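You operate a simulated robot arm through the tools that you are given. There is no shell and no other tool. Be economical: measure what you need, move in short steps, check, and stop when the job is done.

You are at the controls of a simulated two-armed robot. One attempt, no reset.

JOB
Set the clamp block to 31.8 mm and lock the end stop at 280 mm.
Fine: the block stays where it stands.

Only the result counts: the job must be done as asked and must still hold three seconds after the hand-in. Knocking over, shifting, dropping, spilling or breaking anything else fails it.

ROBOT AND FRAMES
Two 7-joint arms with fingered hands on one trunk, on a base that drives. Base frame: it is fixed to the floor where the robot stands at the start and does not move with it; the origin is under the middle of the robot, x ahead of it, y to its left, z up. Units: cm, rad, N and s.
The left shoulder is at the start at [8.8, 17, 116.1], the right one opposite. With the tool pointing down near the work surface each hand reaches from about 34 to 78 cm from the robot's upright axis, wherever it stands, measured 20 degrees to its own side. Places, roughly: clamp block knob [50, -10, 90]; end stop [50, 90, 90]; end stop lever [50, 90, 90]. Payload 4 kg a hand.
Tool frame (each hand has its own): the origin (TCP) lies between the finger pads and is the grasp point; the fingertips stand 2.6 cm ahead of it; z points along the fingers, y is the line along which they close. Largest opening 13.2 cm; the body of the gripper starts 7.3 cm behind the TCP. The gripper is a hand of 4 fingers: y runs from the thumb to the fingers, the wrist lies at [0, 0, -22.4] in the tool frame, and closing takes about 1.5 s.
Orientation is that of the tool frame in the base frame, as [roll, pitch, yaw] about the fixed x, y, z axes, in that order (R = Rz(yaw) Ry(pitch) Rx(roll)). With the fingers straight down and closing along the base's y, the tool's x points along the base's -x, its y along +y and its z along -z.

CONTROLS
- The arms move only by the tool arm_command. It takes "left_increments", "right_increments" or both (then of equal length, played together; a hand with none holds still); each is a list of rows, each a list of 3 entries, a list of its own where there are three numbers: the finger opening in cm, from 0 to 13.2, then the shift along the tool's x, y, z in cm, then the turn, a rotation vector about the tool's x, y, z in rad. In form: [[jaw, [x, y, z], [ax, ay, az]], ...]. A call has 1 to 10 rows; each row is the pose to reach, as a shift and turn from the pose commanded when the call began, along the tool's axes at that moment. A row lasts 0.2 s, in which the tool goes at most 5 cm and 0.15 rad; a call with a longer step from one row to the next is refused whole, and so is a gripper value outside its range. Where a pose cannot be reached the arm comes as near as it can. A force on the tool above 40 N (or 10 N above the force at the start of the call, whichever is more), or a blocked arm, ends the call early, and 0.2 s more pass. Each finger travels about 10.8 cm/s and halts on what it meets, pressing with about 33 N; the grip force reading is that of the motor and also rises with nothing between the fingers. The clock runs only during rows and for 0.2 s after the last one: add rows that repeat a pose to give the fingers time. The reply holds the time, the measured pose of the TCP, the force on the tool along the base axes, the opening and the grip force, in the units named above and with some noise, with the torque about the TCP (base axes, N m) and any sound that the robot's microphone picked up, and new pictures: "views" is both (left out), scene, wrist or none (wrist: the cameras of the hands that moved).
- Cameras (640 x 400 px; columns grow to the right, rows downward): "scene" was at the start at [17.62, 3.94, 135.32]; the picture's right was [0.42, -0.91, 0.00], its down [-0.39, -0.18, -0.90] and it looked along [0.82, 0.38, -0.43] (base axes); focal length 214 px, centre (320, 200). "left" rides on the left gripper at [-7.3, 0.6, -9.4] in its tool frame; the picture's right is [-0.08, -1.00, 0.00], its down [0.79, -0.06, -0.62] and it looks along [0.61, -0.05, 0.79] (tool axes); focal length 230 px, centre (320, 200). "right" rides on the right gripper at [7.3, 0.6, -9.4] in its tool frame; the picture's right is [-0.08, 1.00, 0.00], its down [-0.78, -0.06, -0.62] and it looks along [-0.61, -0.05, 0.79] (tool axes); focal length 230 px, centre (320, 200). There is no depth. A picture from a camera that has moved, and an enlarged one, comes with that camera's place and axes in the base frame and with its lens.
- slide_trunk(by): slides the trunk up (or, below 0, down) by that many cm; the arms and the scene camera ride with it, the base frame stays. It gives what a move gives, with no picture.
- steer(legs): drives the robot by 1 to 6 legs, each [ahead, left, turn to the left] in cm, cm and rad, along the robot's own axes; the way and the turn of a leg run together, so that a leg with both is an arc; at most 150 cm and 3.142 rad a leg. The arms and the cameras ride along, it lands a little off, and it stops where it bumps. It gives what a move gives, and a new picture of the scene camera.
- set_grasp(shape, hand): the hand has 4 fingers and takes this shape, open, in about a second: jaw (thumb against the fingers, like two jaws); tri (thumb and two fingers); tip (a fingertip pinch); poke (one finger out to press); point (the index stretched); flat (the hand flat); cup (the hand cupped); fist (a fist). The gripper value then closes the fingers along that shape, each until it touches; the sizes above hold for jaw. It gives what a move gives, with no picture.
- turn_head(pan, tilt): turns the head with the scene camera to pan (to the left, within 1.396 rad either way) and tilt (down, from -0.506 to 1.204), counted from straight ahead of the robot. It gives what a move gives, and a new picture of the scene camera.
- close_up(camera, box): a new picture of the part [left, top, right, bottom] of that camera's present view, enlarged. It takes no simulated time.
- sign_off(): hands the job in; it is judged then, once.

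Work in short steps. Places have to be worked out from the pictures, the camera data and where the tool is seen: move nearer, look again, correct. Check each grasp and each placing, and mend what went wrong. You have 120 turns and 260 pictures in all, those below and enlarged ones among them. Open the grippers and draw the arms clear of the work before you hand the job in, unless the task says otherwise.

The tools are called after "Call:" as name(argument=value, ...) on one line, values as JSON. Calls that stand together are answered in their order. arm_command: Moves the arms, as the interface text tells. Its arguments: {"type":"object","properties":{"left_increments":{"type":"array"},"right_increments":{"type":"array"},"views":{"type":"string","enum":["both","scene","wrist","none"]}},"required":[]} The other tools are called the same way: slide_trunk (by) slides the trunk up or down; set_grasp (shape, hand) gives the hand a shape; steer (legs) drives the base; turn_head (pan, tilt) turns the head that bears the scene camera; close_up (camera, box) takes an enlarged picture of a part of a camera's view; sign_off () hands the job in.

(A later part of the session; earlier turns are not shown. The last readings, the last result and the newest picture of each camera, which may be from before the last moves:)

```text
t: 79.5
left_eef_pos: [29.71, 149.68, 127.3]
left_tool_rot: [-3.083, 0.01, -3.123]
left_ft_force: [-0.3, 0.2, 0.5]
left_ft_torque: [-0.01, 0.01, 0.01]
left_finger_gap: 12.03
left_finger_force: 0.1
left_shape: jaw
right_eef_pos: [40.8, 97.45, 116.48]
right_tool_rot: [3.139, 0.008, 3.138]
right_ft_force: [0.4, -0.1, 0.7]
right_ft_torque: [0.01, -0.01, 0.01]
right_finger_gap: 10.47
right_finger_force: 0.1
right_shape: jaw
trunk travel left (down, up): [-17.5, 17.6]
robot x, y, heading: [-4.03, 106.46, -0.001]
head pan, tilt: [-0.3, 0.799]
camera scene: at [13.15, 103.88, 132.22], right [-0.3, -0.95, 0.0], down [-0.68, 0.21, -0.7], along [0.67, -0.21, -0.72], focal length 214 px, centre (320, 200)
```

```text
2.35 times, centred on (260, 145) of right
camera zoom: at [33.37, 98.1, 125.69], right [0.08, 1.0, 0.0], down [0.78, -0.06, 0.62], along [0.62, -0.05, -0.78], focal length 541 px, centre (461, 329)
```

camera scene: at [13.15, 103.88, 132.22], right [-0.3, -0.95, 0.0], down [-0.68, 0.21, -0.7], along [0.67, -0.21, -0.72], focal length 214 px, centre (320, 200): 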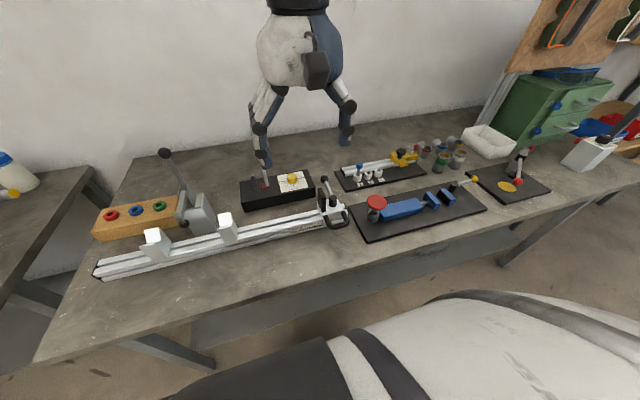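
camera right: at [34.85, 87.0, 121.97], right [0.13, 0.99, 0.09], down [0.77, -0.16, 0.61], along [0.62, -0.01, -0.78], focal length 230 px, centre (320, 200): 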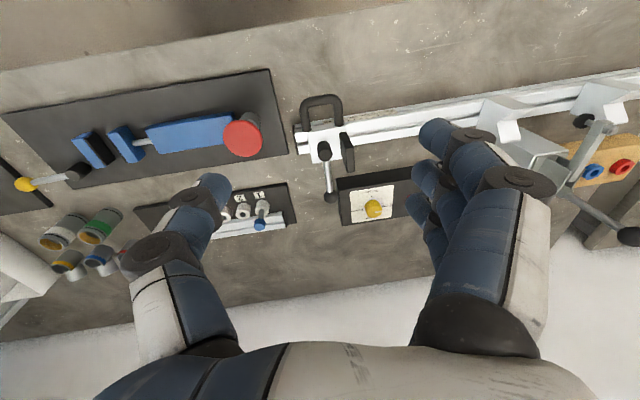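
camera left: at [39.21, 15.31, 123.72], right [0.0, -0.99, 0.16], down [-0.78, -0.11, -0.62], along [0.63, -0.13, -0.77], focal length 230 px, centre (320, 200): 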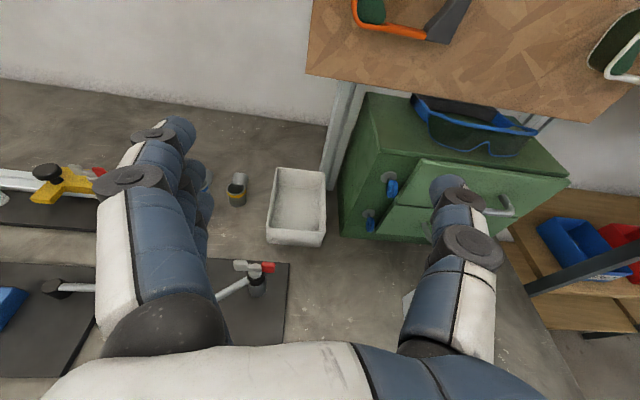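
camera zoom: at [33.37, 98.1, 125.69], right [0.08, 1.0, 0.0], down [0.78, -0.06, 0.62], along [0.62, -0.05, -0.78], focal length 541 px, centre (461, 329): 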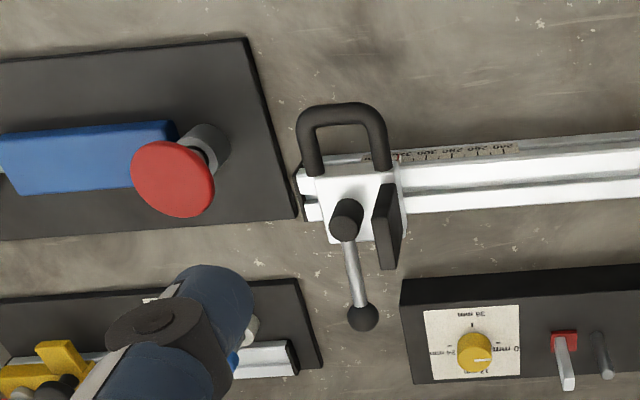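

Red index reads 320; I need to move the carriage +4.0 cm in y. Handle bar triangulates to [44.2, 89.05, 87.5], ~6.3 cm wide. Move the right hand over it.

Call:
arm_command(right_increments=[[10, [-0.6, -2, 4], [0, 0, 0]], [10, [-1.2, -4, 8], [0, 0, 0]], [10, [-1.8, -6, 12], [0, 0, 0]], [10, [-2.6, -8.4, 15], [0, 0, 0]], [10, [-2.6, -8.4, 19], [0, 0, 0]], [10, [-2.6, -8.4, 20], [0, 0, 0]]], views="wrist")

Call:
close_up(camera="right", box=[200, 60, 460, 240])

Call:
close_up(camera="scene", box=[280, 130, 380, 240])

```text
t: 80.9
left_eef_pos: [29.42, 149.63, 127.2]
left_tool_rot: [-3.083, 0.008, -3.122]
left_ft_force: [-0.9, -0.4, -1.1]
left_ft_torque: [0.0, 0.0, 0.02]
left_finger_gap: 12.01
left_finger_force: 0.2
left_shape: jaw
right_eef_pos: [43.5, 89.13, 96.45]
right_tool_rot: [3.141, 0.012, 3.139]
right_ft_force: [0.5, 0.0, 0.3]
right_ft_torque: [-0.01, 0.01, 0.0]
right_finger_gap: 10.04
right_finger_force: 0.1
right_shape: jaw
trunk travel left (down, up): [-17.5, 17.6]
robot x, y, heading: [-3.83, 106.23, -0.004]
head pan, tilt: [-0.3, 0.799]
camera right: at [36.07, 89.74, 105.66], right [0.08, 1.0, 0.0], down [0.78, -0.06, 0.62], along [0.62, -0.05, -0.78], focal length 230 px, centre (320, 200)
```

right: 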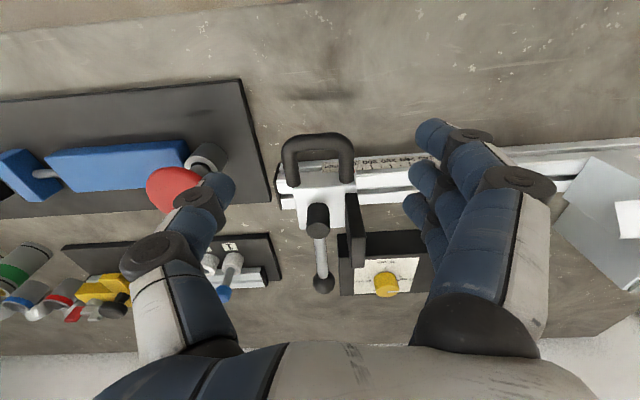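

```text
2.22 times, centred on (330, 150) of right
camera zoom: at [36.07, 89.74, 105.66], right [0.08, 1.0, 0.0], down [0.78, -0.06, 0.62], along [0.62, -0.05, -0.78], focal length 511 px, centre (298, 311)
```

zoom: 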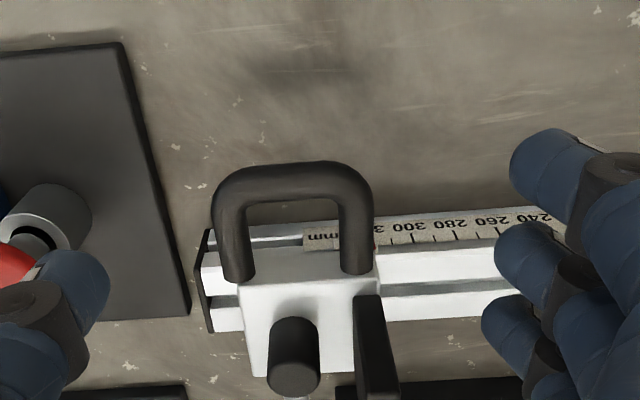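

```text
3.64 times, centred on (330, 185) of scene
camera zoom: at [13.11, 103.84, 132.23], right [-0.3, -0.95, 0.0], down [-0.68, 0.21, -0.7], along [0.67, -0.21, -0.72], focal length 780 px, centre (284, 254)
```

zoom: 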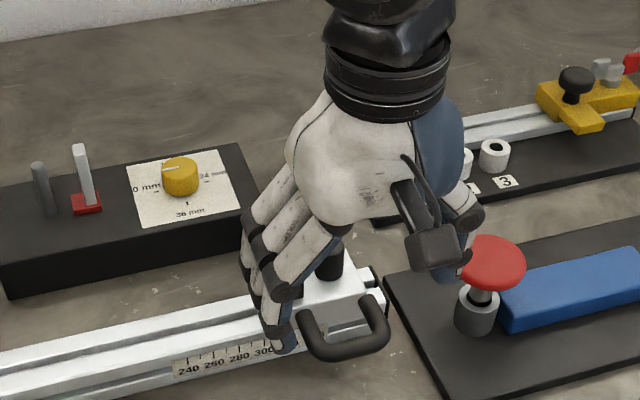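

Handle centre refined to y≈88.9, bar x≈43.8, width ~6.1. Narrow to 8 cm and lower straddling the handle, watching the red mushroom on the thumb side.

Call:
arm_command(right_increments=[[9, [0, -0.2, 0], [0, 0, 0]], [8, [0, -0.2, 1], [0, 0, 0]], [7.8, [0, -0.2, 3], [0, 0, 0]], [7.8, [0, -0.2, 5], [0, 0, 0]], [7.8, [0, -0.2, 5], [0, 0, 0]]], views="wrist")

Call:
close_up(camera="right", box=[200, 60, 460, 240])

Call:
close_up(camera="scene", box=[280, 130, 380, 240])

```text
t: 82.1
left_eef_pos: [29.53, 149.65, 127.13]
left_tool_rot: [-3.085, 0.009, -3.122]
left_ft_force: [-0.1, 0.4, 0.0]
left_ft_torque: [-0.02, 0.02, 0.0]
left_finger_gap: 12.02
left_finger_force: 0.0
left_shape: jaw
right_eef_pos: [43.61, 88.84, 91.41]
right_tool_rot: [3.138, 0.011, 3.137]
right_ft_force: [-0.1, 0.2, 0.0]
right_ft_torque: [-0.01, 0.0, 0.0]
right_finger_gap: 7.86
right_finger_force: 0.1
right_shape: jaw
trunk travel left (down, up): [-17.5, 17.6]
robot x, y, heading: [-3.68, 106.27, -0.002]
head pan, tilt: [-0.3, 0.799]
camera right: at [36.14, 89.52, 100.7], right [0.08, 1.0, 0.0], down [0.78, -0.06, 0.62], along [0.62, -0.05, -0.78], focal length 230 px, centre (320, 200)
```

right: 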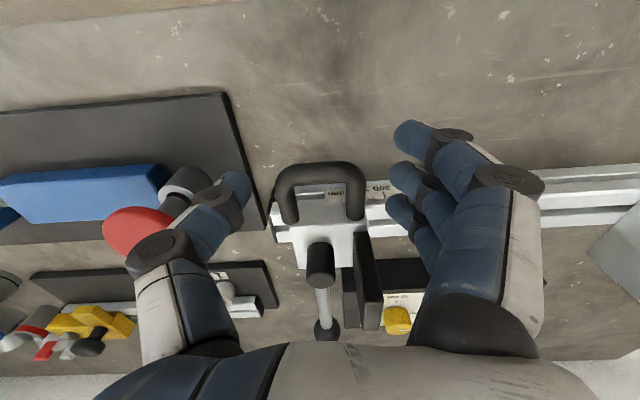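

```text
2.22 times, centred on (330, 150) of right
camera zoom: at [36.14, 89.52, 100.7], right [0.08, 1.0, 0.0], down [0.78, -0.06, 0.62], along [0.62, -0.05, -0.78], focal length 511 px, centre (298, 311)
```

zoom: 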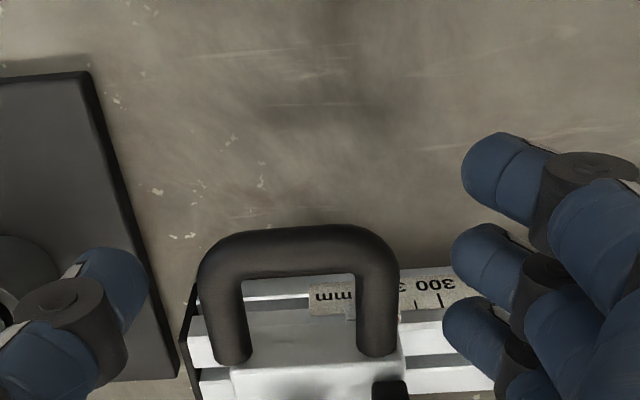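

```text
3.64 times, centred on (330, 185) of scene
camera zoom: at [13.11, 103.87, 132.23], right [-0.3, -0.95, 0.0], down [-0.68, 0.21, -0.7], along [0.67, -0.21, -0.72], focal length 780 px, centre (284, 254)
```

zoom: 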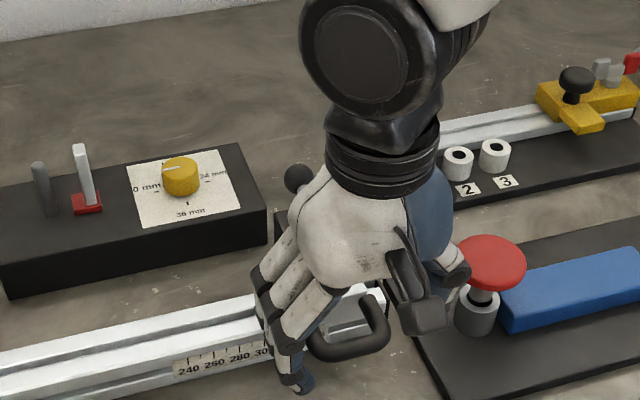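

Lowering like this would bring the thumb joint onto the red mushroom. A single stretched finger pushing the handle is safer: lift, switch to "poke" and look at the finger's location.

Call:
arm_command(right_increments=[[9, [0, 0, -4], [0, 0, 0]], [10, [0, 0, -8], [0, 0, 0]], [10, [0, 0, -10], [0, 0, 0]]], views="none")

Call:
set_grasp(hand="right", shape="poke")

Call:
arm_command(right_increments=[[0, [0, 0, 0], [0, 0, 0]], [0, [0, 0, 0], [0, 0, 0]], [0, [0, 0, 0], [0, 0, 0]], [0, [0, 0, 0], [0, 0, 0]], [0, [0, 0, 0], [0, 0, 0]]], views="both")

Call:
close_up(camera="scene", box=[270, 80, 390, 230])

```text
t: 82.9
left_eef_pos: [29.49, 149.64, 127.3]
left_tool_rot: [-3.084, 0.008, -3.124]
left_ft_force: [-0.2, 0.3, 0.6]
left_ft_torque: [0.01, 0.03, 0.0]
left_finger_gap: 12.05
left_finger_force: 0.1
left_shape: jaw
right_eef_pos: [43.55, 88.88, 101.36]
right_tool_rot: [-3.141, 0.008, 3.137]
right_ft_force: [0.1, 0.6, -0.8]
right_ft_torque: [0.02, 0.02, -0.01]
right_finger_gap: 9.96
right_finger_force: 0.0
right_shape: jaw
trunk travel left (down, up): [-17.5, 17.6]
robot x, y, heading: [-3.81, 106.31, -0.003]
head pan, tilt: [-0.3, 0.799]
```

```text
t: 83.8
left_eef_pos: [29.66, 149.61, 127.18]
left_tool_rot: [-3.084, 0.009, -3.123]
left_ft_force: [-0.5, -0.7, -0.4]
left_ft_torque: [0.0, -0.01, -0.01]
left_finger_gap: 12.02
left_finger_force: 0.1
left_shape: jaw
right_eef_pos: [43.51, 88.91, 101.32]
right_tool_rot: [3.139, 0.01, 3.138]
right_ft_force: [-0.1, -0.1, 0.2]
right_ft_torque: [-0.02, -0.01, 0.0]
right_finger_gap: 0.0
right_finger_force: 0.1
right_shape: poke
trunk travel left (down, up): [-17.5, 17.6]
robot x, y, heading: [-4.01, 106.18, 0.001]
head pan, tilt: [-0.3, 0.799]
```

```text
t: 85.0
left_eef_pos: [29.62, 149.61, 127.23]
left_tool_rot: [-3.084, 0.009, -3.123]
left_ft_force: [-0.7, 1.0, -0.4]
left_ft_torque: [-0.01, 0.01, 0.02]
left_finger_gap: 12.02
left_finger_force: 0.1
left_shape: jaw
right_eef_pos: [43.61, 88.82, 101.47]
right_tool_rot: [3.14, 0.009, 3.139]
right_ft_force: [0.0, -0.3, -0.1]
right_ft_torque: [-0.04, -0.03, -0.03]
right_finger_gap: 0.0
right_finger_force: 0.1
right_shape: poke
trunk travel left (down, up): [-17.5, 17.6]
robot x, y, heading: [-3.99, 105.96, -0.002]
head pan, tilt: [-0.3, 0.799]
camera scene: at [13.15, 103.88, 132.22], right [-0.3, -0.95, 0.0], down [-0.68, 0.21, -0.7], along [0.67, -0.21, -0.72], focal length 214 px, centre (320, 200)
camera right: at [36.03, 89.44, 110.69], right [0.08, 1.0, 0.0], down [0.78, -0.06, 0.62], along [0.62, -0.05, -0.78], focal length 230 px, centre (320, 200)
```

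scene: 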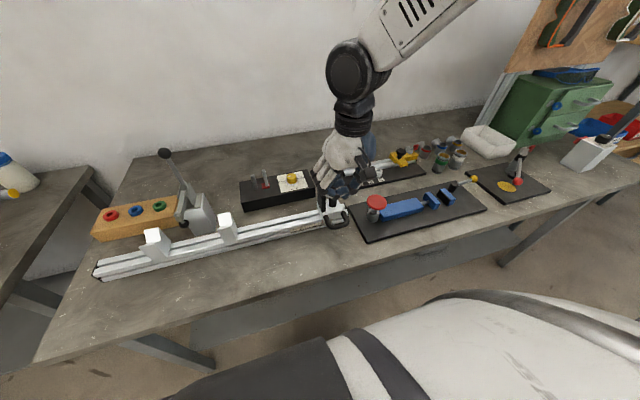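
right: 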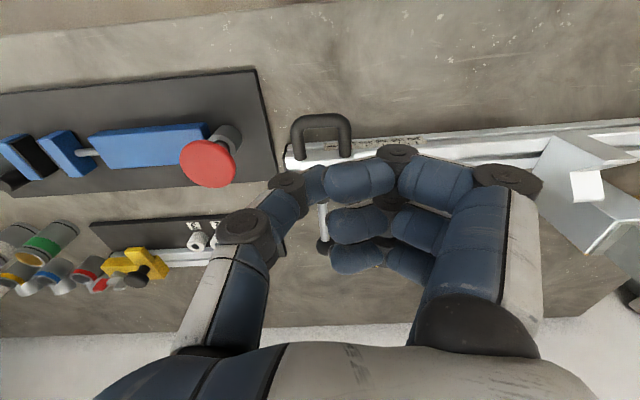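

```text
2.67 times, centred on (330, 155) of scene
camera zoom: at [13.15, 103.88, 132.22], right [-0.3, -0.95, 0.0], down [-0.68, 0.21, -0.7], along [0.67, -0.21, -0.72], focal length 572 px, centre (293, 320)
```

zoom: 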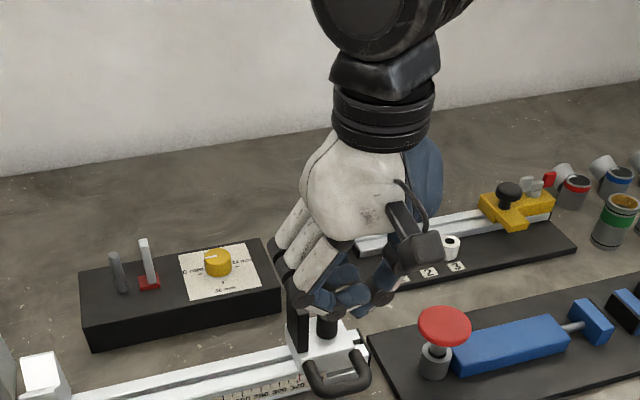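

With this command the finger curled. Try "point" and command it open.

Call:
set_grasp(hand="right", shape="point")

Call:
close_up(camera="right", box=[0, 0, 640, 400])

Call:
close_up(camera="scene", box=[270, 80, 390, 230])

```text
t: 85.9
left_eef_pos: [29.56, 149.57, 127.18]
left_tool_rot: [-3.084, 0.008, -3.122]
left_ft_force: [0.6, 0.2, -0.1]
left_ft_torque: [0.01, 0.01, -0.01]
left_finger_gap: 12.01
left_finger_force: 0.0
left_shape: jaw
right_eef_pos: [43.41, 88.83, 101.4]
right_tool_rot: [3.14, 0.009, 3.139]
right_ft_force: [0.7, 0.5, -0.2]
right_ft_torque: [0.01, -0.02, -0.02]
right_finger_gap: 12.62
right_finger_force: 0.1
right_shape: point
trunk travel left (down, up): [-17.5, 17.6]
robot x, y, heading: [-4.19, 106.5, -0.005]
head pan, tilt: [-0.3, 0.799]
```

```text
1.00 times, centred on (320, 200) of right (not enlarged: the box is as wide or as high as the picture)
camera zoom: at [36.03, 89.44, 110.69], right [0.08, 1.0, 0.0], down [0.78, -0.06, 0.62], along [0.62, -0.05, -0.78], focal length 230 px, centre (320, 200)
```

zoom: 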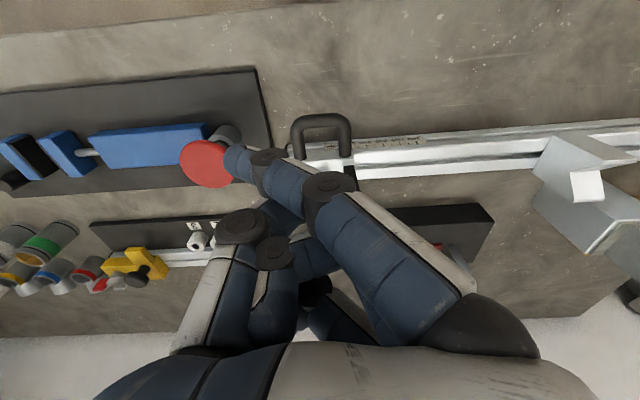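

```text
2.67 times, centred on (330, 155) of scene
camera zoom: at [13.15, 103.88, 132.22], right [-0.3, -0.95, 0.0], down [-0.68, 0.21, -0.7], along [0.67, -0.21, -0.72], focal length 572 px, centre (293, 320)
```

zoom: 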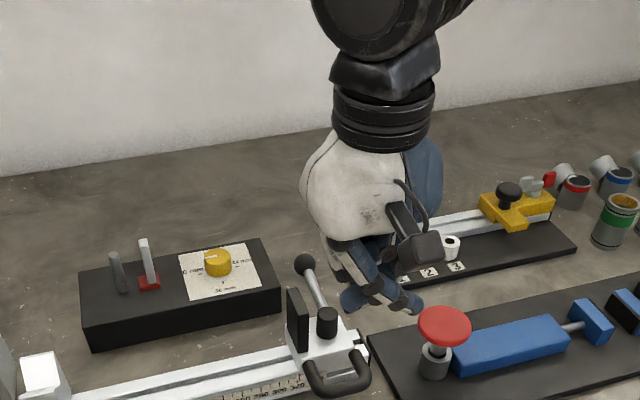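

The stretched index slants, not ideal. Instead use "tri" with the hand tilted ~40° forward, so the thumb joint stays clear of the mushroom and no third finger reaches the rail. Set the shape and tilt up here first.

Call:
set_grasp(hand="right", shape="tri")

Call:
arm_command(right_increments=[[10, [0.5, 0.2, 0], [0, -0.14, 0]], [9, [1, 0.2, 0], [0, -0.28, 0]], [9, [1.5, 0.2, 0], [0, -0.42, 0]], [9, [2, 0.2, 0], [0, -0.56, 0]], [9, [2.5, 0.2, 0], [0, -0.7, 0]], [9, [2.5, 0.2, 0], [0, -0.7, 0]]], views="both")

```text
t: 86.8
left_eef_pos: [29.57, 149.65, 127.16]
left_tool_rot: [-3.085, 0.009, -3.122]
left_ft_force: [-0.2, -0.6, 0.1]
left_ft_torque: [0.0, -0.04, -0.02]
left_finger_gap: 12.01
left_finger_force: 0.0
left_shape: jaw
right_eef_pos: [43.62, 88.8, 101.36]
right_tool_rot: [3.139, 0.009, 3.139]
right_ft_force: [0.0, -0.5, -0.3]
right_ft_torque: [-0.03, 0.01, -0.02]
right_finger_gap: 13.17
right_finger_force: 0.0
right_shape: tri
trunk travel left (down, up): [-17.5, 17.6]
robot x, y, heading: [-4.27, 106.17, -0.002]
head pan, tilt: [-0.3, 0.799]
```

```text
t: 88.2
left_eef_pos: [29.57, 149.69, 127.2]
left_tool_rot: [-3.084, 0.009, -3.123]
left_ft_force: [-0.5, -0.1, -0.2]
left_ft_torque: [0.0, -0.01, -0.02]
left_finger_gap: 12.05
left_finger_force: 0.0
left_shape: jaw
right_eef_pos: [44.34, 90.18, 101.97]
right_tool_rot: [3.141, 0.711, 3.135]
right_ft_force: [0.9, -0.8, -0.5]
right_ft_torque: [0.03, -0.03, 0.01]
right_finger_gap: 9.05
right_finger_force: 0.1
right_shape: tri
right hand out of reach, approached as far as the arm can: row 4, 5, 6
trunk travel left (down, up): [-17.5, 17.6]
robot x, y, heading: [-4.02, 106.17, -0.001]
head pan, tilt: [-0.3, 0.799]
camera scene: at [13.06, 103.89, 132.24], right [-0.3, -0.95, 0.0], down [-0.68, 0.21, -0.7], along [0.67, -0.21, -0.72], focal length 214 px, centre (320, 200)
camera right: at [32.66, 90.87, 104.26], right [0.06, 1.0, 0.05], down [0.19, -0.06, 0.98], along [0.98, -0.05, -0.2], focal length 230 px, centre (320, 200)
```

scene: 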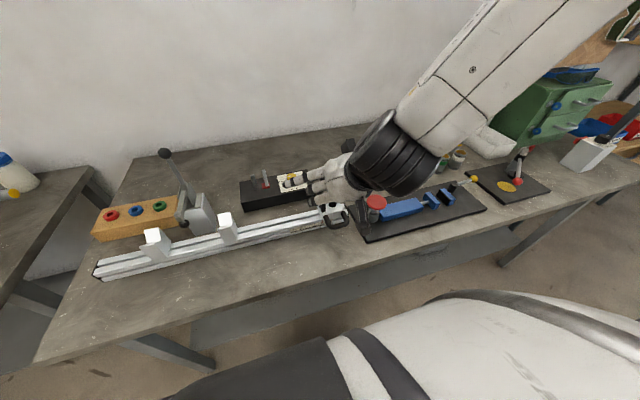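
right: 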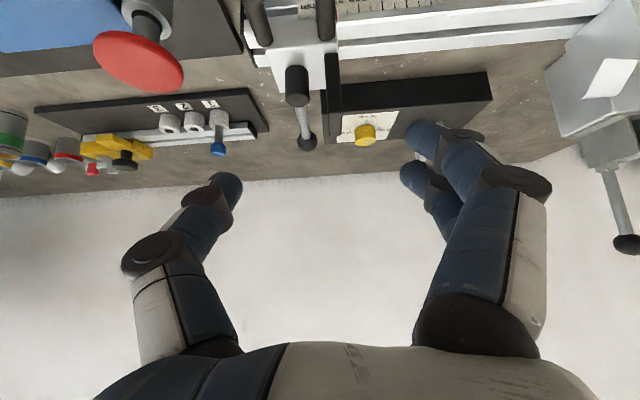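

The hand is too near the body for this tilt. Back the robot off 10 cm, then approach the handle along the finger direction.

Call:
steer(legs=[[-10, 0, 0]])

Call:
arm_command(right_increments=[[9, [0, 0, 2], [0, 0, 0]], [9, [1, -0.5, 4], [0, 0, 0]], [9, [3, -1.2, 6], [0, 0, 0]], [9, [4.5, -1.2, 7], [0, 0, 0]], [9, [4.5, -1.2, 7], [0, 0, 0]]], views="both")

```text
t: 89.3
left_eef_pos: [19.75, 149.76, 127.25]
left_tool_rot: [-3.085, 0.009, -3.122]
left_ft_force: [0.7, 0.4, -0.3]
left_ft_torque: [0.03, 0.0, -0.02]
left_finger_gap: 12.03
left_finger_force: 0.1
left_shape: jaw
right_eef_pos: [34.61, 90.18, 101.99]
right_tool_rot: [-3.141, 0.708, 3.139]
right_ft_force: [-0.3, 0.2, -0.4]
right_ft_torque: [-0.02, 0.0, -0.04]
right_finger_gap: 9.07
right_finger_force: 0.1
right_shape: tri
trunk travel left (down, up): [-17.5, 17.6]
robot x, y, heading: [-13.67, 106.27, -0.0]
head pan, tilt: [-0.3, 0.799]
camera scene: at [3.26, 103.91, 132.22], right [-0.3, -0.95, 0.0], down [-0.68, 0.21, -0.7], along [0.67, -0.21, -0.72], focal length 214 px, centre (320, 200)
```

scene: 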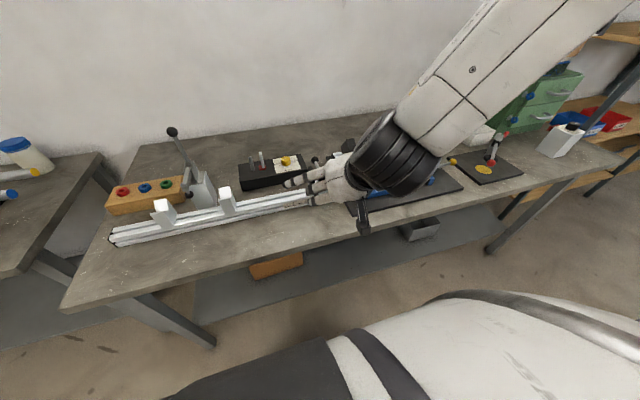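

```text
t: 90.5
left_eef_pos: [19.78, 149.67, 127.11]
left_tool_rot: [-3.084, 0.006, -3.119]
left_ft_force: [0.9, 0.0, 0.4]
left_ft_torque: [0.02, -0.01, 0.0]
left_finger_gap: 12.03
left_finger_force: 0.2
left_shape: jaw
right_eef_pos: [35.81, 89.04, 93.73]
right_tool_rot: [3.14, 0.709, 3.137]
right_ft_force: [-0.3, -0.3, -0.7]
right_ft_torque: [0.0, -0.01, -0.02]
right_finger_gap: 9.04
right_finger_force: 0.1
right_shape: tri
trunk travel left (down, up): [-17.5, 17.6]
robot x, y, heading: [-13.38, 106.05, 0.0]
head pan, tilt: [-0.3, 0.799]
camera scene: at [3.31, 103.9, 132.22], right [-0.3, -0.95, 0.0], down [-0.68, 0.21, -0.7], along [0.67, -0.21, -0.72], focal length 214 px, centre (320, 200)
camera right: at [24.08, 89.67, 96.03], right [0.06, 1.0, 0.05], down [0.19, -0.06, 0.98], along [0.98, -0.05, -0.2], focal length 230 px, centre (320, 200)
```

scene: 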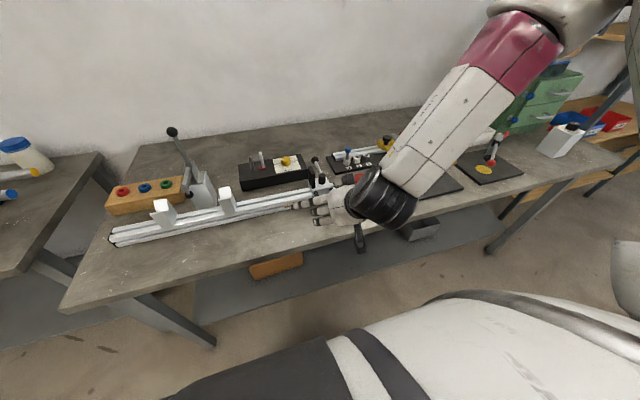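
right: 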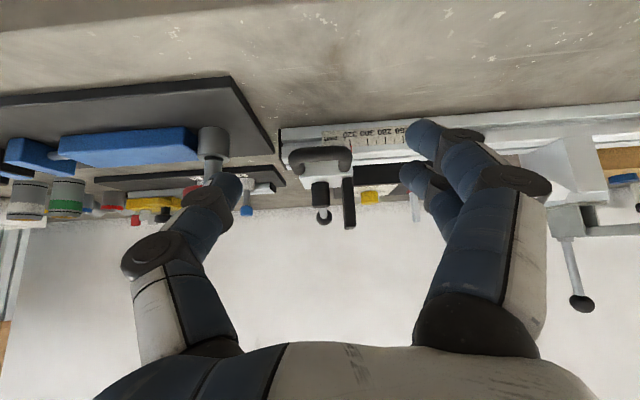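

Excellent front view. Zoom for scale and handle.

Call:
close_up(camera="right", box=[260, 100, 440, 240])

```text
2.86 times, centred on (350, 170) of right
camera zoom: at [24.08, 89.67, 96.03], right [0.06, 1.0, 0.05], down [0.19, -0.06, 0.98], along [0.98, -0.05, -0.2], focal length 657 px, centre (234, 286)
```

zoom: 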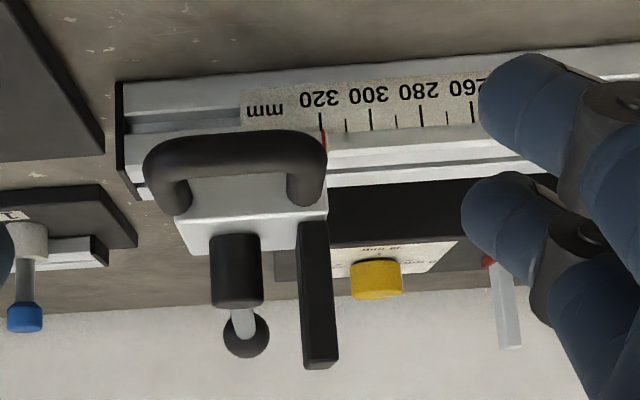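

Index reads 320 clearly. Approach: straddle the handle with the fingers at gap 7.8.

Call:
arm_command(right_increments=[[8.5, [-1, -0.1, 3], [0, 0, 0]], [8, [-2, -0.1, 6], [0, 0, 0]], [7.6, [-3, -0.1, 8.5], [0, 0, 0]], [7.6, [-3.7, -0.1, 10.5], [0, 0, 0]], [7.6, [-3.7, -0.1, 10.5], [0, 0, 0]]], views="wrist")

Call:
close_up(camera="right", box=[220, 60, 440, 220])

Call:
close_up(camera="scene", box=[270, 130, 390, 260])

```text
t: 91.8
left_eef_pos: [19.73, 149.61, 127.24]
left_tool_rot: [-3.085, 0.01, -3.12]
left_ft_force: [-0.3, -0.1, 0.0]
left_ft_torque: [0.01, 0.0, 0.05]
left_finger_gap: 12.03
left_finger_force: 0.1
left_shape: jaw
right_eef_pos: [45.35, 88.89, 88.01]
right_tool_rot: [3.141, 0.709, 3.138]
right_ft_force: [-0.5, 0.4, 0.3]
right_ft_torque: [0.0, 0.02, 0.01]
right_finger_gap: 7.67
right_finger_force: 0.0
right_shape: tri
trunk travel left (down, up): [-17.5, 17.6]
robot x, y, heading: [-13.44, 106.39, -0.001]
head pan, tilt: [-0.3, 0.799]
camera right: at [33.73, 89.52, 90.36], right [0.06, 1.0, 0.05], down [0.19, -0.06, 0.98], along [0.98, -0.05, -0.2], focal length 230 px, centre (320, 200)
```

right: 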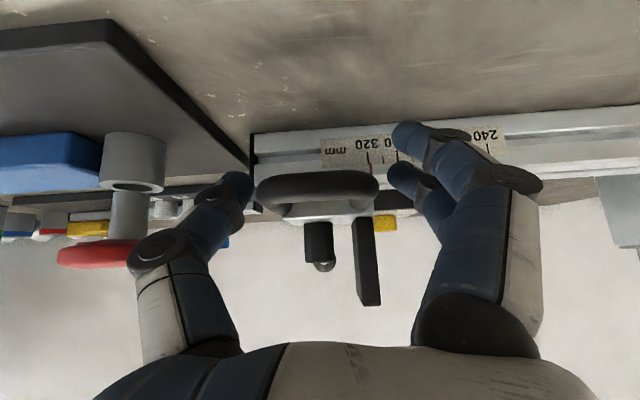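

```text
2.50 times, centred on (330, 140) of right
camera zoom: at [33.73, 89.52, 90.36], right [0.06, 1.0, 0.05], down [0.19, -0.06, 0.98], along [0.98, -0.05, -0.2], focal length 575 px, centre (295, 350)
```

zoom: 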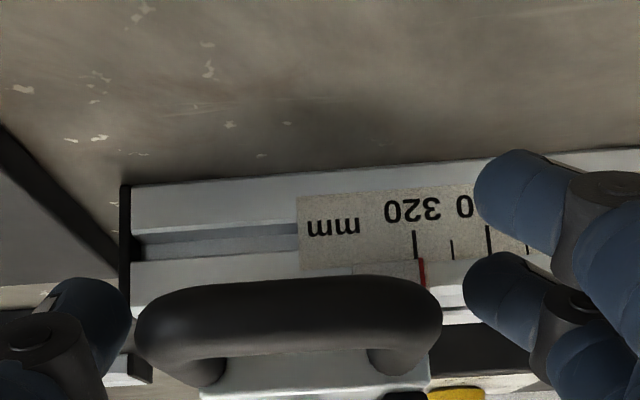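

```text
3.08 times, centred on (330, 195) of scene
camera zoom: at [3.29, 103.9, 132.23], right [-0.3, -0.95, 0.0], down [-0.68, 0.21, -0.7], along [0.67, -0.21, -0.72], focal length 660 px, centre (289, 215)
```

zoom: 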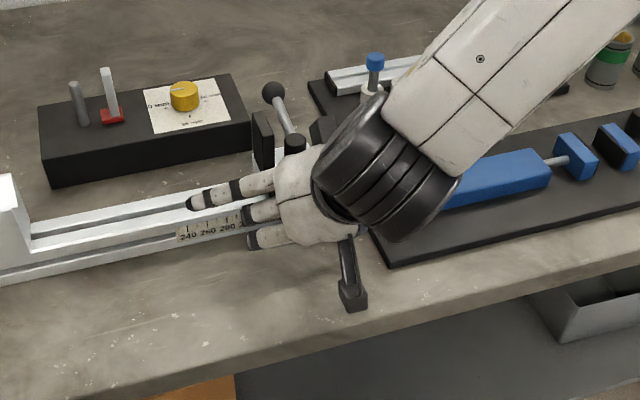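

Handle is straddled. Close gently on it.

Call:
arm_command(right_increments=[[7.2, [0, 0, 0], [0, 0, 0]], [6.8, [0, 0, 0], [0, 0, 0]], [6.4, [0, 0, 0], [0, 0, 0]], [6.0, [0, 0, 0], [0, 0, 0]], [5.6, [0, 0, 0], [0, 0, 0]], [5.6, [0, 0, 0], [0, 0, 0]]], views="none")

Call:
close_up(camera="right", box=[220, 60, 440, 220])

```text
t: 93.2
left_eef_pos: [19.82, 149.65, 127.14]
left_tool_rot: [-3.083, 0.007, -3.121]
left_ft_force: [-0.4, -0.9, 0.5]
left_ft_torque: [0.02, 0.0, 0.0]
left_finger_gap: 12.0
left_finger_force: 0.0
left_shape: jaw
right_eef_pos: [45.37, 88.85, 88.07]
right_tool_rot: [3.139, 0.708, 3.139]
right_ft_force: [0.0, -1.3, -0.5]
right_ft_torque: [-0.04, 0.0, -0.05]
right_finger_gap: 5.77
right_finger_force: 0.0
right_shape: tri
trunk travel left (down, up): [-17.5, 17.6]
robot x, y, heading: [-13.35, 106.69, 0.004]
head pan, tilt: [-0.3, 0.799]
```

```text
2.50 times, centred on (330, 140) of right
camera zoom: at [33.74, 89.49, 90.36], right [0.06, 1.0, 0.05], down [0.19, -0.06, 0.98], along [0.98, -0.05, -0.2], focal length 575 px, centre (295, 350)
```

zoom: 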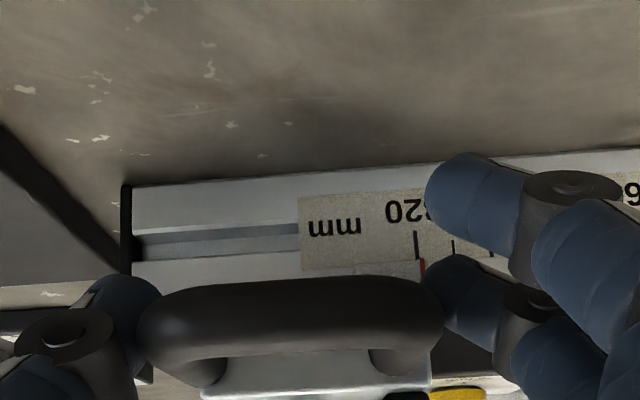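

Contact on both sides. Grip and try pulling +y by 2 cm to see whether the carriage slides freely.

Call:
arm_command(right_increments=[[5.2, [0, 0, 0], [0, 0, 0]], [5.0, [0, 0, 0], [0, 0, 0]], [5.0, [0, 0.5, 0], [0, 0, 0]], [5.0, [0, 1.0, 0], [0, 0, 0]], [5.0, [0, 1.5, 0], [0, 0, 0]], [5.0, [0, 2.0, 0], [0, 0, 0]], [5.0, [0, 2.0, 0], [0, 0, 0]]], views="none")

Call:
close_up(camera="right", box=[220, 60, 440, 220])

Call:
close_up(camera="scene", box=[270, 130, 390, 260])

```text
t: 94.5
left_eef_pos: [20.0, 149.34, 127.25]
left_tool_rot: [-3.086, 0.006, -3.124]
left_ft_force: [0.7, 0.1, 0.2]
left_ft_torque: [0.0, 0.02, 0.03]
left_finger_gap: 12.01
left_finger_force: 0.0
left_shape: jaw
right_eef_pos: [45.59, 89.22, 87.77]
right_tool_rot: [-3.128, 0.703, 3.127]
right_ft_force: [1.6, -26.2, -6.1]
right_ft_torque: [-0.28, 0.02, 0.23]
right_finger_gap: 3.56
right_finger_force: 33.5
right_shape: tri
trunk travel left (down, up): [-17.5, 17.6]
robot x, y, heading: [-13.48, 106.17, -0.007]
head pan, tilt: [-0.3, 0.799]
stopped in row 6 (right hand): the force on the tool passed its limit (the readings are from after the stop); the commanded pose is now the measured one
```

```text
2.50 times, centred on (330, 140) of right
camera zoom: at [33.78, 90.19, 90.05], right [0.08, 1.0, 0.04], down [0.2, -0.06, 0.98], along [0.98, -0.07, -0.2], focal length 575 px, centre (295, 350)
```

zoom: 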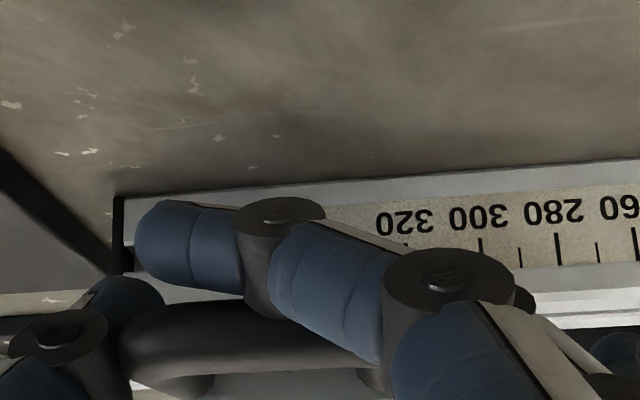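

```text
3.08 times, centred on (330, 195) of scene
camera zoom: at [3.43, 103.54, 132.19], right [-0.3, -0.95, 0.0], down [-0.68, 0.22, -0.7], along [0.66, -0.21, -0.72], focal length 660 px, centre (289, 215)
```

zoom: 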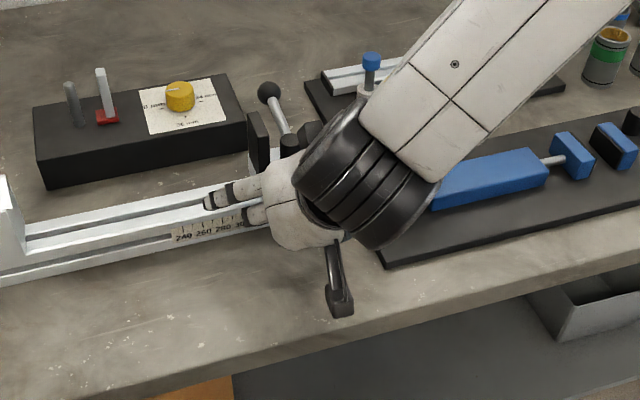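

The carriage is locked (force limit hit, no motion). Release the handle, back off, and locate the lever ball to unlock it.

Call:
arm_command(right_increments=[[5.5, [0, -0.3, 0], [0, 0, 0]], [7.5, [0, -0.3, 0], [0, 0, 0]], [8, [0, -0.3, 0], [0, 0, 0]], [8, [0, -0.3, -2], [0, 0, 0]], [8, [0, -0.3, -6], [0, 0, 0]], [8, [-1, -0.3, -10], [0, 0, 0]], [8, [-4, -0.3, -13], [0, 0, 0]], [8, [-8, -0.3, -14], [0, 0, 0]]], views="none")

Call:
close_up(camera="scene", box=[270, 130, 390, 260])

Call:
close_up(camera="right", box=[240, 100, 440, 240])

```text
t: 96.3
left_eef_pos: [19.74, 149.61, 127.17]
left_tool_rot: [-3.085, 0.009, -3.124]
left_ft_force: [0.3, 0.2, 0.8]
left_ft_torque: [0.02, -0.01, 0.01]
left_finger_gap: 12.03
left_finger_force: 0.1
left_shape: jaw
right_eef_pos: [42.49, 89.9, 103.87]
right_tool_rot: [-3.133, 0.707, 3.132]
right_ft_force: [0.1, -0.4, 0.3]
right_ft_torque: [-0.01, 0.04, -0.03]
right_finger_gap: 7.98
right_finger_force: 0.1
right_shape: tri
trunk travel left (down, up): [-17.5, 17.6]
robot x, y, heading: [-13.62, 105.92, -0.003]
head pan, tilt: [-0.3, 0.799]
```

```text
3.08 times, centred on (330, 195) of scene
camera zoom: at [3.3, 103.86, 132.22], right [-0.3, -0.95, 0.0], down [-0.68, 0.21, -0.7], along [0.67, -0.21, -0.72], focal length 660 px, centre (289, 215)
```

zoom: 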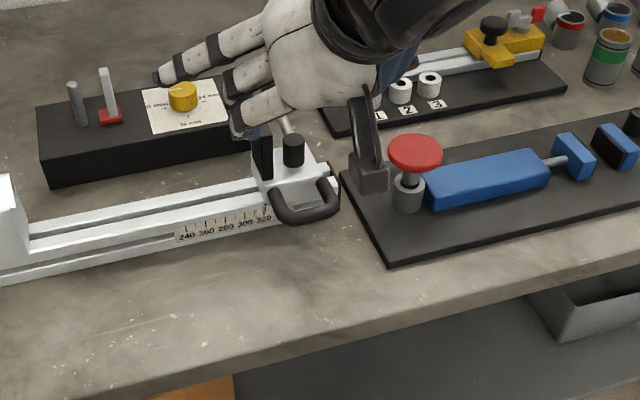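

```text
2.86 times, centred on (340, 170) of right
camera zoom: at [30.78, 90.74, 106.21], right [0.07, 1.0, 0.04], down [0.2, -0.06, 0.98], along [0.98, -0.06, -0.2], focal length 657 px, centre (263, 286)
```

zoom: 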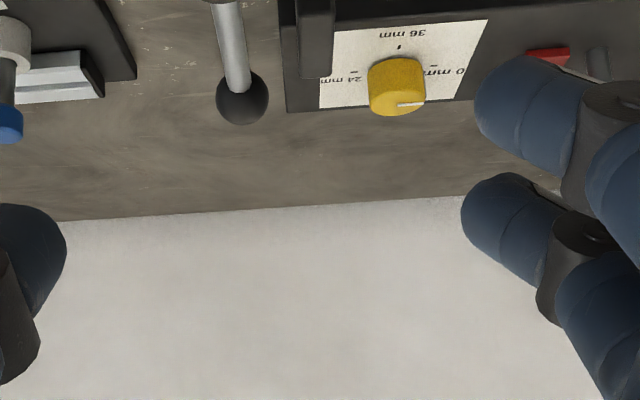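

Lever: post ≈[50,88.75], ball ≈[58.7,88.3,91.5], rod nearly level; the stop plate blocks a swing to +y, so it must swing toward −y. Return the hand to vertical jaw shape and drive forward 10 cm.

Call:
arm_command(right_increments=[[9, [0, 0, -1], [0, 0.14, 0]], [9, [0, 0, -2], [0, 0.28, 0]], [9, [0, 0, -3], [0, 0.42, 0]], [9, [0, 0, -4], [0, 0.56, 0]], [9, [0, 0, -5], [0, 0.7, 0]], [9, [0, 0, -5], [0, 0.705, 0]]], views="none")

Call:
set_grasp(hand="right", shape="jaw")

Call:
steer(legs=[[10, 0, 0]])

```text
t: 97.7
left_eef_pos: [19.77, 149.55, 127.26]
left_tool_rot: [-3.083, 0.009, -3.124]
left_ft_force: [-1.8, 0.7, -0.3]
left_ft_torque: [-0.04, -0.06, -0.01]
left_finger_gap: 12.04
left_finger_force: 0.1
left_shape: jaw
right_eef_pos: [39.03, 90.01, 107.62]
right_tool_rot: [-3.136, 0.003, 3.127]
right_ft_force: [0.9, 0.0, -0.1]
right_ft_torque: [0.0, 0.01, 0.01]
right_finger_gap: 8.97
right_finger_force: 0.0
right_shape: tri
trunk travel left (down, up): [-17.5, 17.6]
robot x, y, heading: [-13.87, 106.19, -0.004]
head pan, tilt: [-0.3, 0.799]
```

```text
t: 98.6
left_eef_pos: [19.73, 149.44, 127.14]
left_tool_rot: [-3.086, 0.008, -3.123]
left_ft_force: [0.6, 0.0, -0.2]
left_ft_torque: [-0.03, -0.01, -0.02]
left_finger_gap: 12.03
left_finger_force: 0.1
left_shape: jaw
right_eef_pos: [39.16, 89.88, 107.47]
right_tool_rot: [-3.134, 0.001, 3.125]
right_ft_force: [-0.5, 0.2, -0.4]
right_ft_torque: [-0.03, -0.04, 0.01]
right_finger_gap: 13.2
right_finger_force: 0.1
right_shape: jaw
trunk travel left (down, up): [-17.5, 17.6]
robot x, y, heading: [-13.93, 106.46, -0.006]
head pan, tilt: [-0.3, 0.799]
```

```text
t: 99.7
left_eef_pos: [29.93, 149.46, 127.16]
left_tool_rot: [-3.084, 0.01, -3.124]
left_ft_force: [0.2, -0.8, -0.6]
left_ft_torque: [-0.02, -0.02, 0.04]
left_finger_gap: 12.03
left_finger_force: 0.1
left_shape: jaw
right_eef_pos: [49.04, 89.9, 107.55]
right_tool_rot: [-3.135, 0.002, 3.125]
right_ft_force: [0.9, -0.7, -0.5]
right_ft_torque: [0.03, 0.01, -0.02]
right_finger_gap: 13.19
right_finger_force: 0.0
right_shape: jaw
trunk travel left (down, up): [-17.5, 17.6]
robot x, y, heading: [-3.45, 106.39, -0.005]
head pan, tilt: [-0.3, 0.799]
camera scene: at [13.39, 103.76, 132.22], right [-0.3, -0.95, 0.0], down [-0.68, 0.21, -0.7], along [0.66, -0.21, -0.72], focal length 214 px, centre (320, 200)
```

scene: 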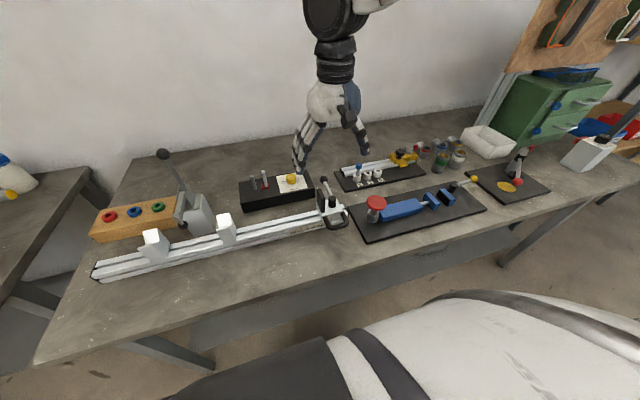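

Everything in place. Move above the ball, gap 6, and look.

Call:
arm_command(right_increments=[[11, [-3, -0.5, 0], [0, 0, 0]], [9, [-6, -1, 1], [0, 0, 0]], [7, [-9, -1.5, 3], [0, 0, 0]], [6, [-9.7, -1.6, 6], [0, 0, 0]], [6, [-9.7, -1.6, 7], [0, 0, 0]], [6, [-9.7, -1.6, 7], [0, 0, 0]]], views="wrist")

Call:
close_up(camera="right", box=[220, 40, 440, 220])

Call:
close_up(camera="scene", box=[270, 110, 390, 240])

```text
t: 101.1
left_eef_pos: [29.91, 149.43, 127.12]
left_tool_rot: [-3.085, 0.008, -3.125]
left_ft_force: [0.2, 0.0, 0.8]
left_ft_torque: [0.01, 0.01, 0.0]
left_finger_gap: 12.03
left_finger_force: 0.1
left_shape: jaw
right_eef_pos: [58.87, 88.02, 100.54]
right_tool_rot: [-3.133, 0.003, 3.126]
right_ft_force: [-0.1, -0.1, 0.7]
right_ft_torque: [0.03, 0.05, -0.03]
right_finger_gap: 6.09
right_finger_force: 0.1
right_shape: jaw
trunk travel left (down, up): [-17.5, 17.6]
robot x, y, heading: [-3.42, 106.01, -0.008]
head pan, tilt: [-0.3, 0.799]
camera right: at [51.39, 88.83, 109.89], right [0.09, 1.0, -0.01], down [0.78, -0.07, 0.62], along [0.62, -0.06, -0.79], focal length 230 px, centre (320, 200)
```

right: 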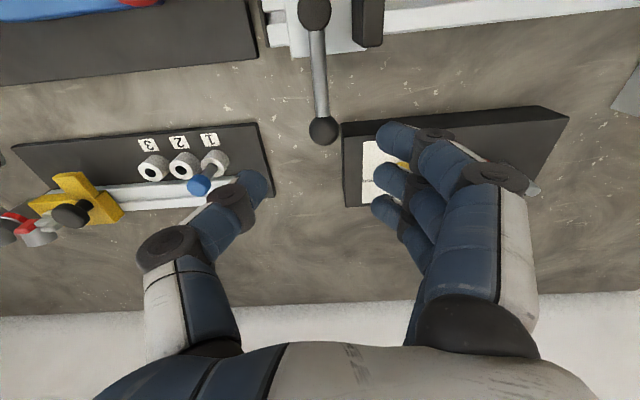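

```text
2.22 times, centred on (330, 130) of right
camera zoom: at [51.39, 88.83, 109.89], right [0.09, 1.0, -0.01], down [0.78, -0.07, 0.62], along [0.62, -0.06, -0.79], focal length 511 px, centre (298, 356)
```

zoom: 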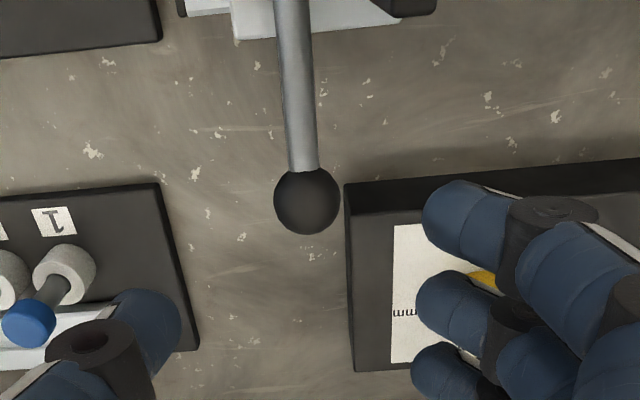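

```text
3.08 times, centred on (330, 175) of scene
camera zoom: at [13.33, 103.76, 132.22], right [-0.3, -0.95, 0.0], down [-0.68, 0.21, -0.7], along [0.67, -0.21, -0.72], focal length 660 px, centre (289, 277)
```

zoom: 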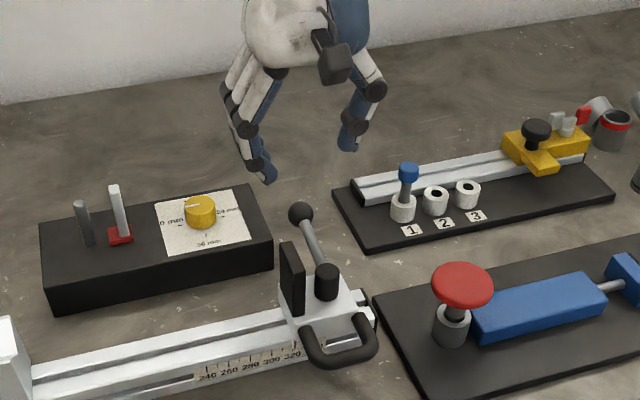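

Ball refined to [58.5, 88.4, 91.7]. Lower around it with gap 5, tips staying above the black box.

Call:
arm_command(right_increments=[[6, [0.35, 0.4, 2], [0, 0, 0]], [6, [0.35, 0.4, 5], [0, 0, 0]], [5.5, [0.35, 0.4, 7], [0, 0, 0]], [5, [0.35, 0.4, 7.9], [0, 0, 0]], [4.5, [0.35, 0.4, 7.9], [0, 0, 0]], [4.5, [0.35, 0.4, 7.9], [0, 0, 0]]], views="none")

Call:
close_up(camera="right", box=[220, 60, 440, 240])

Call:
close_up(camera="scene", box=[270, 110, 390, 240])

```text
t: 102.5
left_eef_pos: [29.92, 149.39, 127.07]
left_tool_rot: [-3.084, 0.009, -3.124]
left_ft_force: [-0.2, 0.3, -0.1]
left_ft_torque: [0.0, -0.03, 0.0]
left_finger_gap: 12.02
left_finger_force: 0.0
left_shape: jaw
right_eef_pos: [58.46, 88.5, 92.67]
right_tool_rot: [-3.137, 0.001, 3.126]
right_ft_force: [0.0, 0.3, -0.5]
right_ft_torque: [0.02, 0.02, -0.04]
right_finger_gap: 4.54
right_finger_force: 0.1
right_shape: jaw
trunk travel left (down, up): [-17.5, 17.6]
robot x, y, heading: [-3.56, 105.85, -0.008]
head pan, tilt: [-0.3, 0.799]
```

```text
2.22 times, centred on (330, 150) of right
camera zoom: at [51.08, 89.16, 101.96], right [0.09, 1.0, -0.01], down [0.78, -0.07, 0.62], along [0.62, -0.06, -0.79], focal length 511 px, centre (298, 311)
```

zoom: 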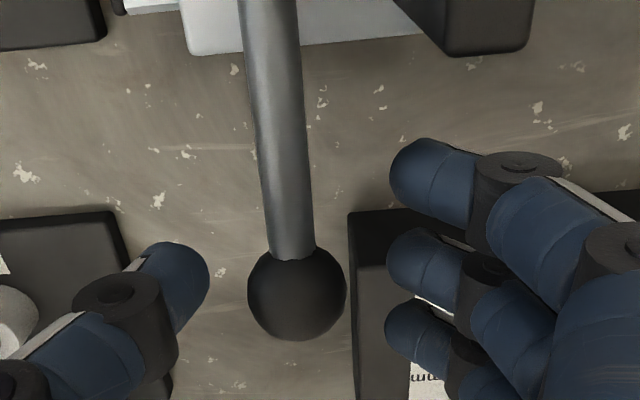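

```text
3.08 times, centred on (330, 175) of scene
camera zoom: at [13.34, 103.76, 132.22], right [-0.3, -0.95, 0.0], down [-0.68, 0.21, -0.7], along [0.67, -0.21, -0.72], focal length 660 px, centre (289, 277)
```

zoom: 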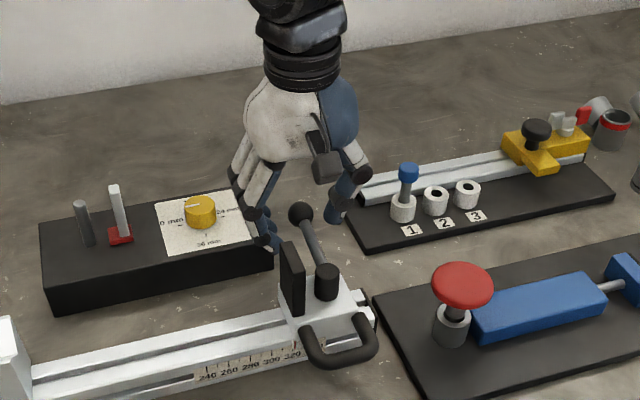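

Ball is centred between thumb and middle finger. Close onto it.

Call:
arm_command(right_increments=[[4, [0, 0, 0], [0, 0, 0]], [3.4, [0, 0, 0], [0, 0, 0]], [2.8, [0, 0, 0], [0, 0, 0]], [2.3, [0, 0, 0], [0, 0, 0]], [2.0, [0, 0, 0], [0, 0, 0]], [2.0, [0, 0, 0], [0, 0, 0]]], views="none")

Call:
close_up(camera="right", box=[220, 60, 440, 240])

```text
t: 103.9
left_eef_pos: [29.98, 149.3, 127.09]
left_tool_rot: [-3.084, 0.009, -3.123]
left_ft_force: [0.0, -0.4, 0.1]
left_ft_torque: [0.0, 0.02, -0.02]
left_finger_gap: 12.02
left_finger_force: 0.0
left_shape: jaw
right_eef_pos: [58.53, 88.59, 92.73]
right_tool_rot: [-3.135, 0.001, 3.126]
right_ft_force: [0.4, -0.8, 0.6]
right_ft_torque: [-0.04, 0.0, -0.02]
right_finger_gap: 2.07
right_finger_force: 0.1
right_shape: jaw
trunk travel left (down, up): [-17.5, 17.6]
robot x, y, heading: [-3.61, 106.36, -0.003]
head pan, tilt: [-0.3, 0.799]
```

```text
2.22 times, centred on (330, 150) of right
camera zoom: at [51.08, 89.16, 101.97], right [0.09, 1.0, -0.01], down [0.78, -0.07, 0.62], along [0.62, -0.06, -0.79], focal length 511 px, centre (298, 311)
```

zoom: 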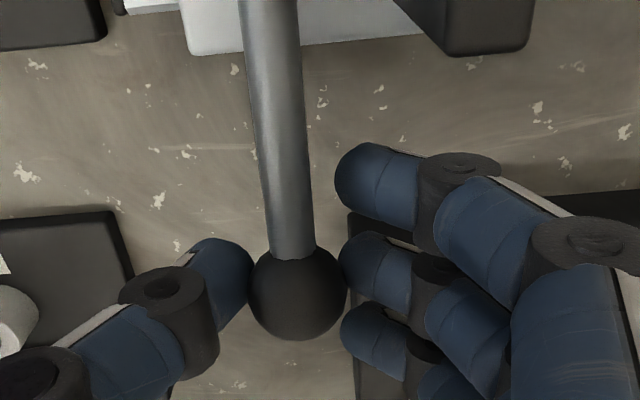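

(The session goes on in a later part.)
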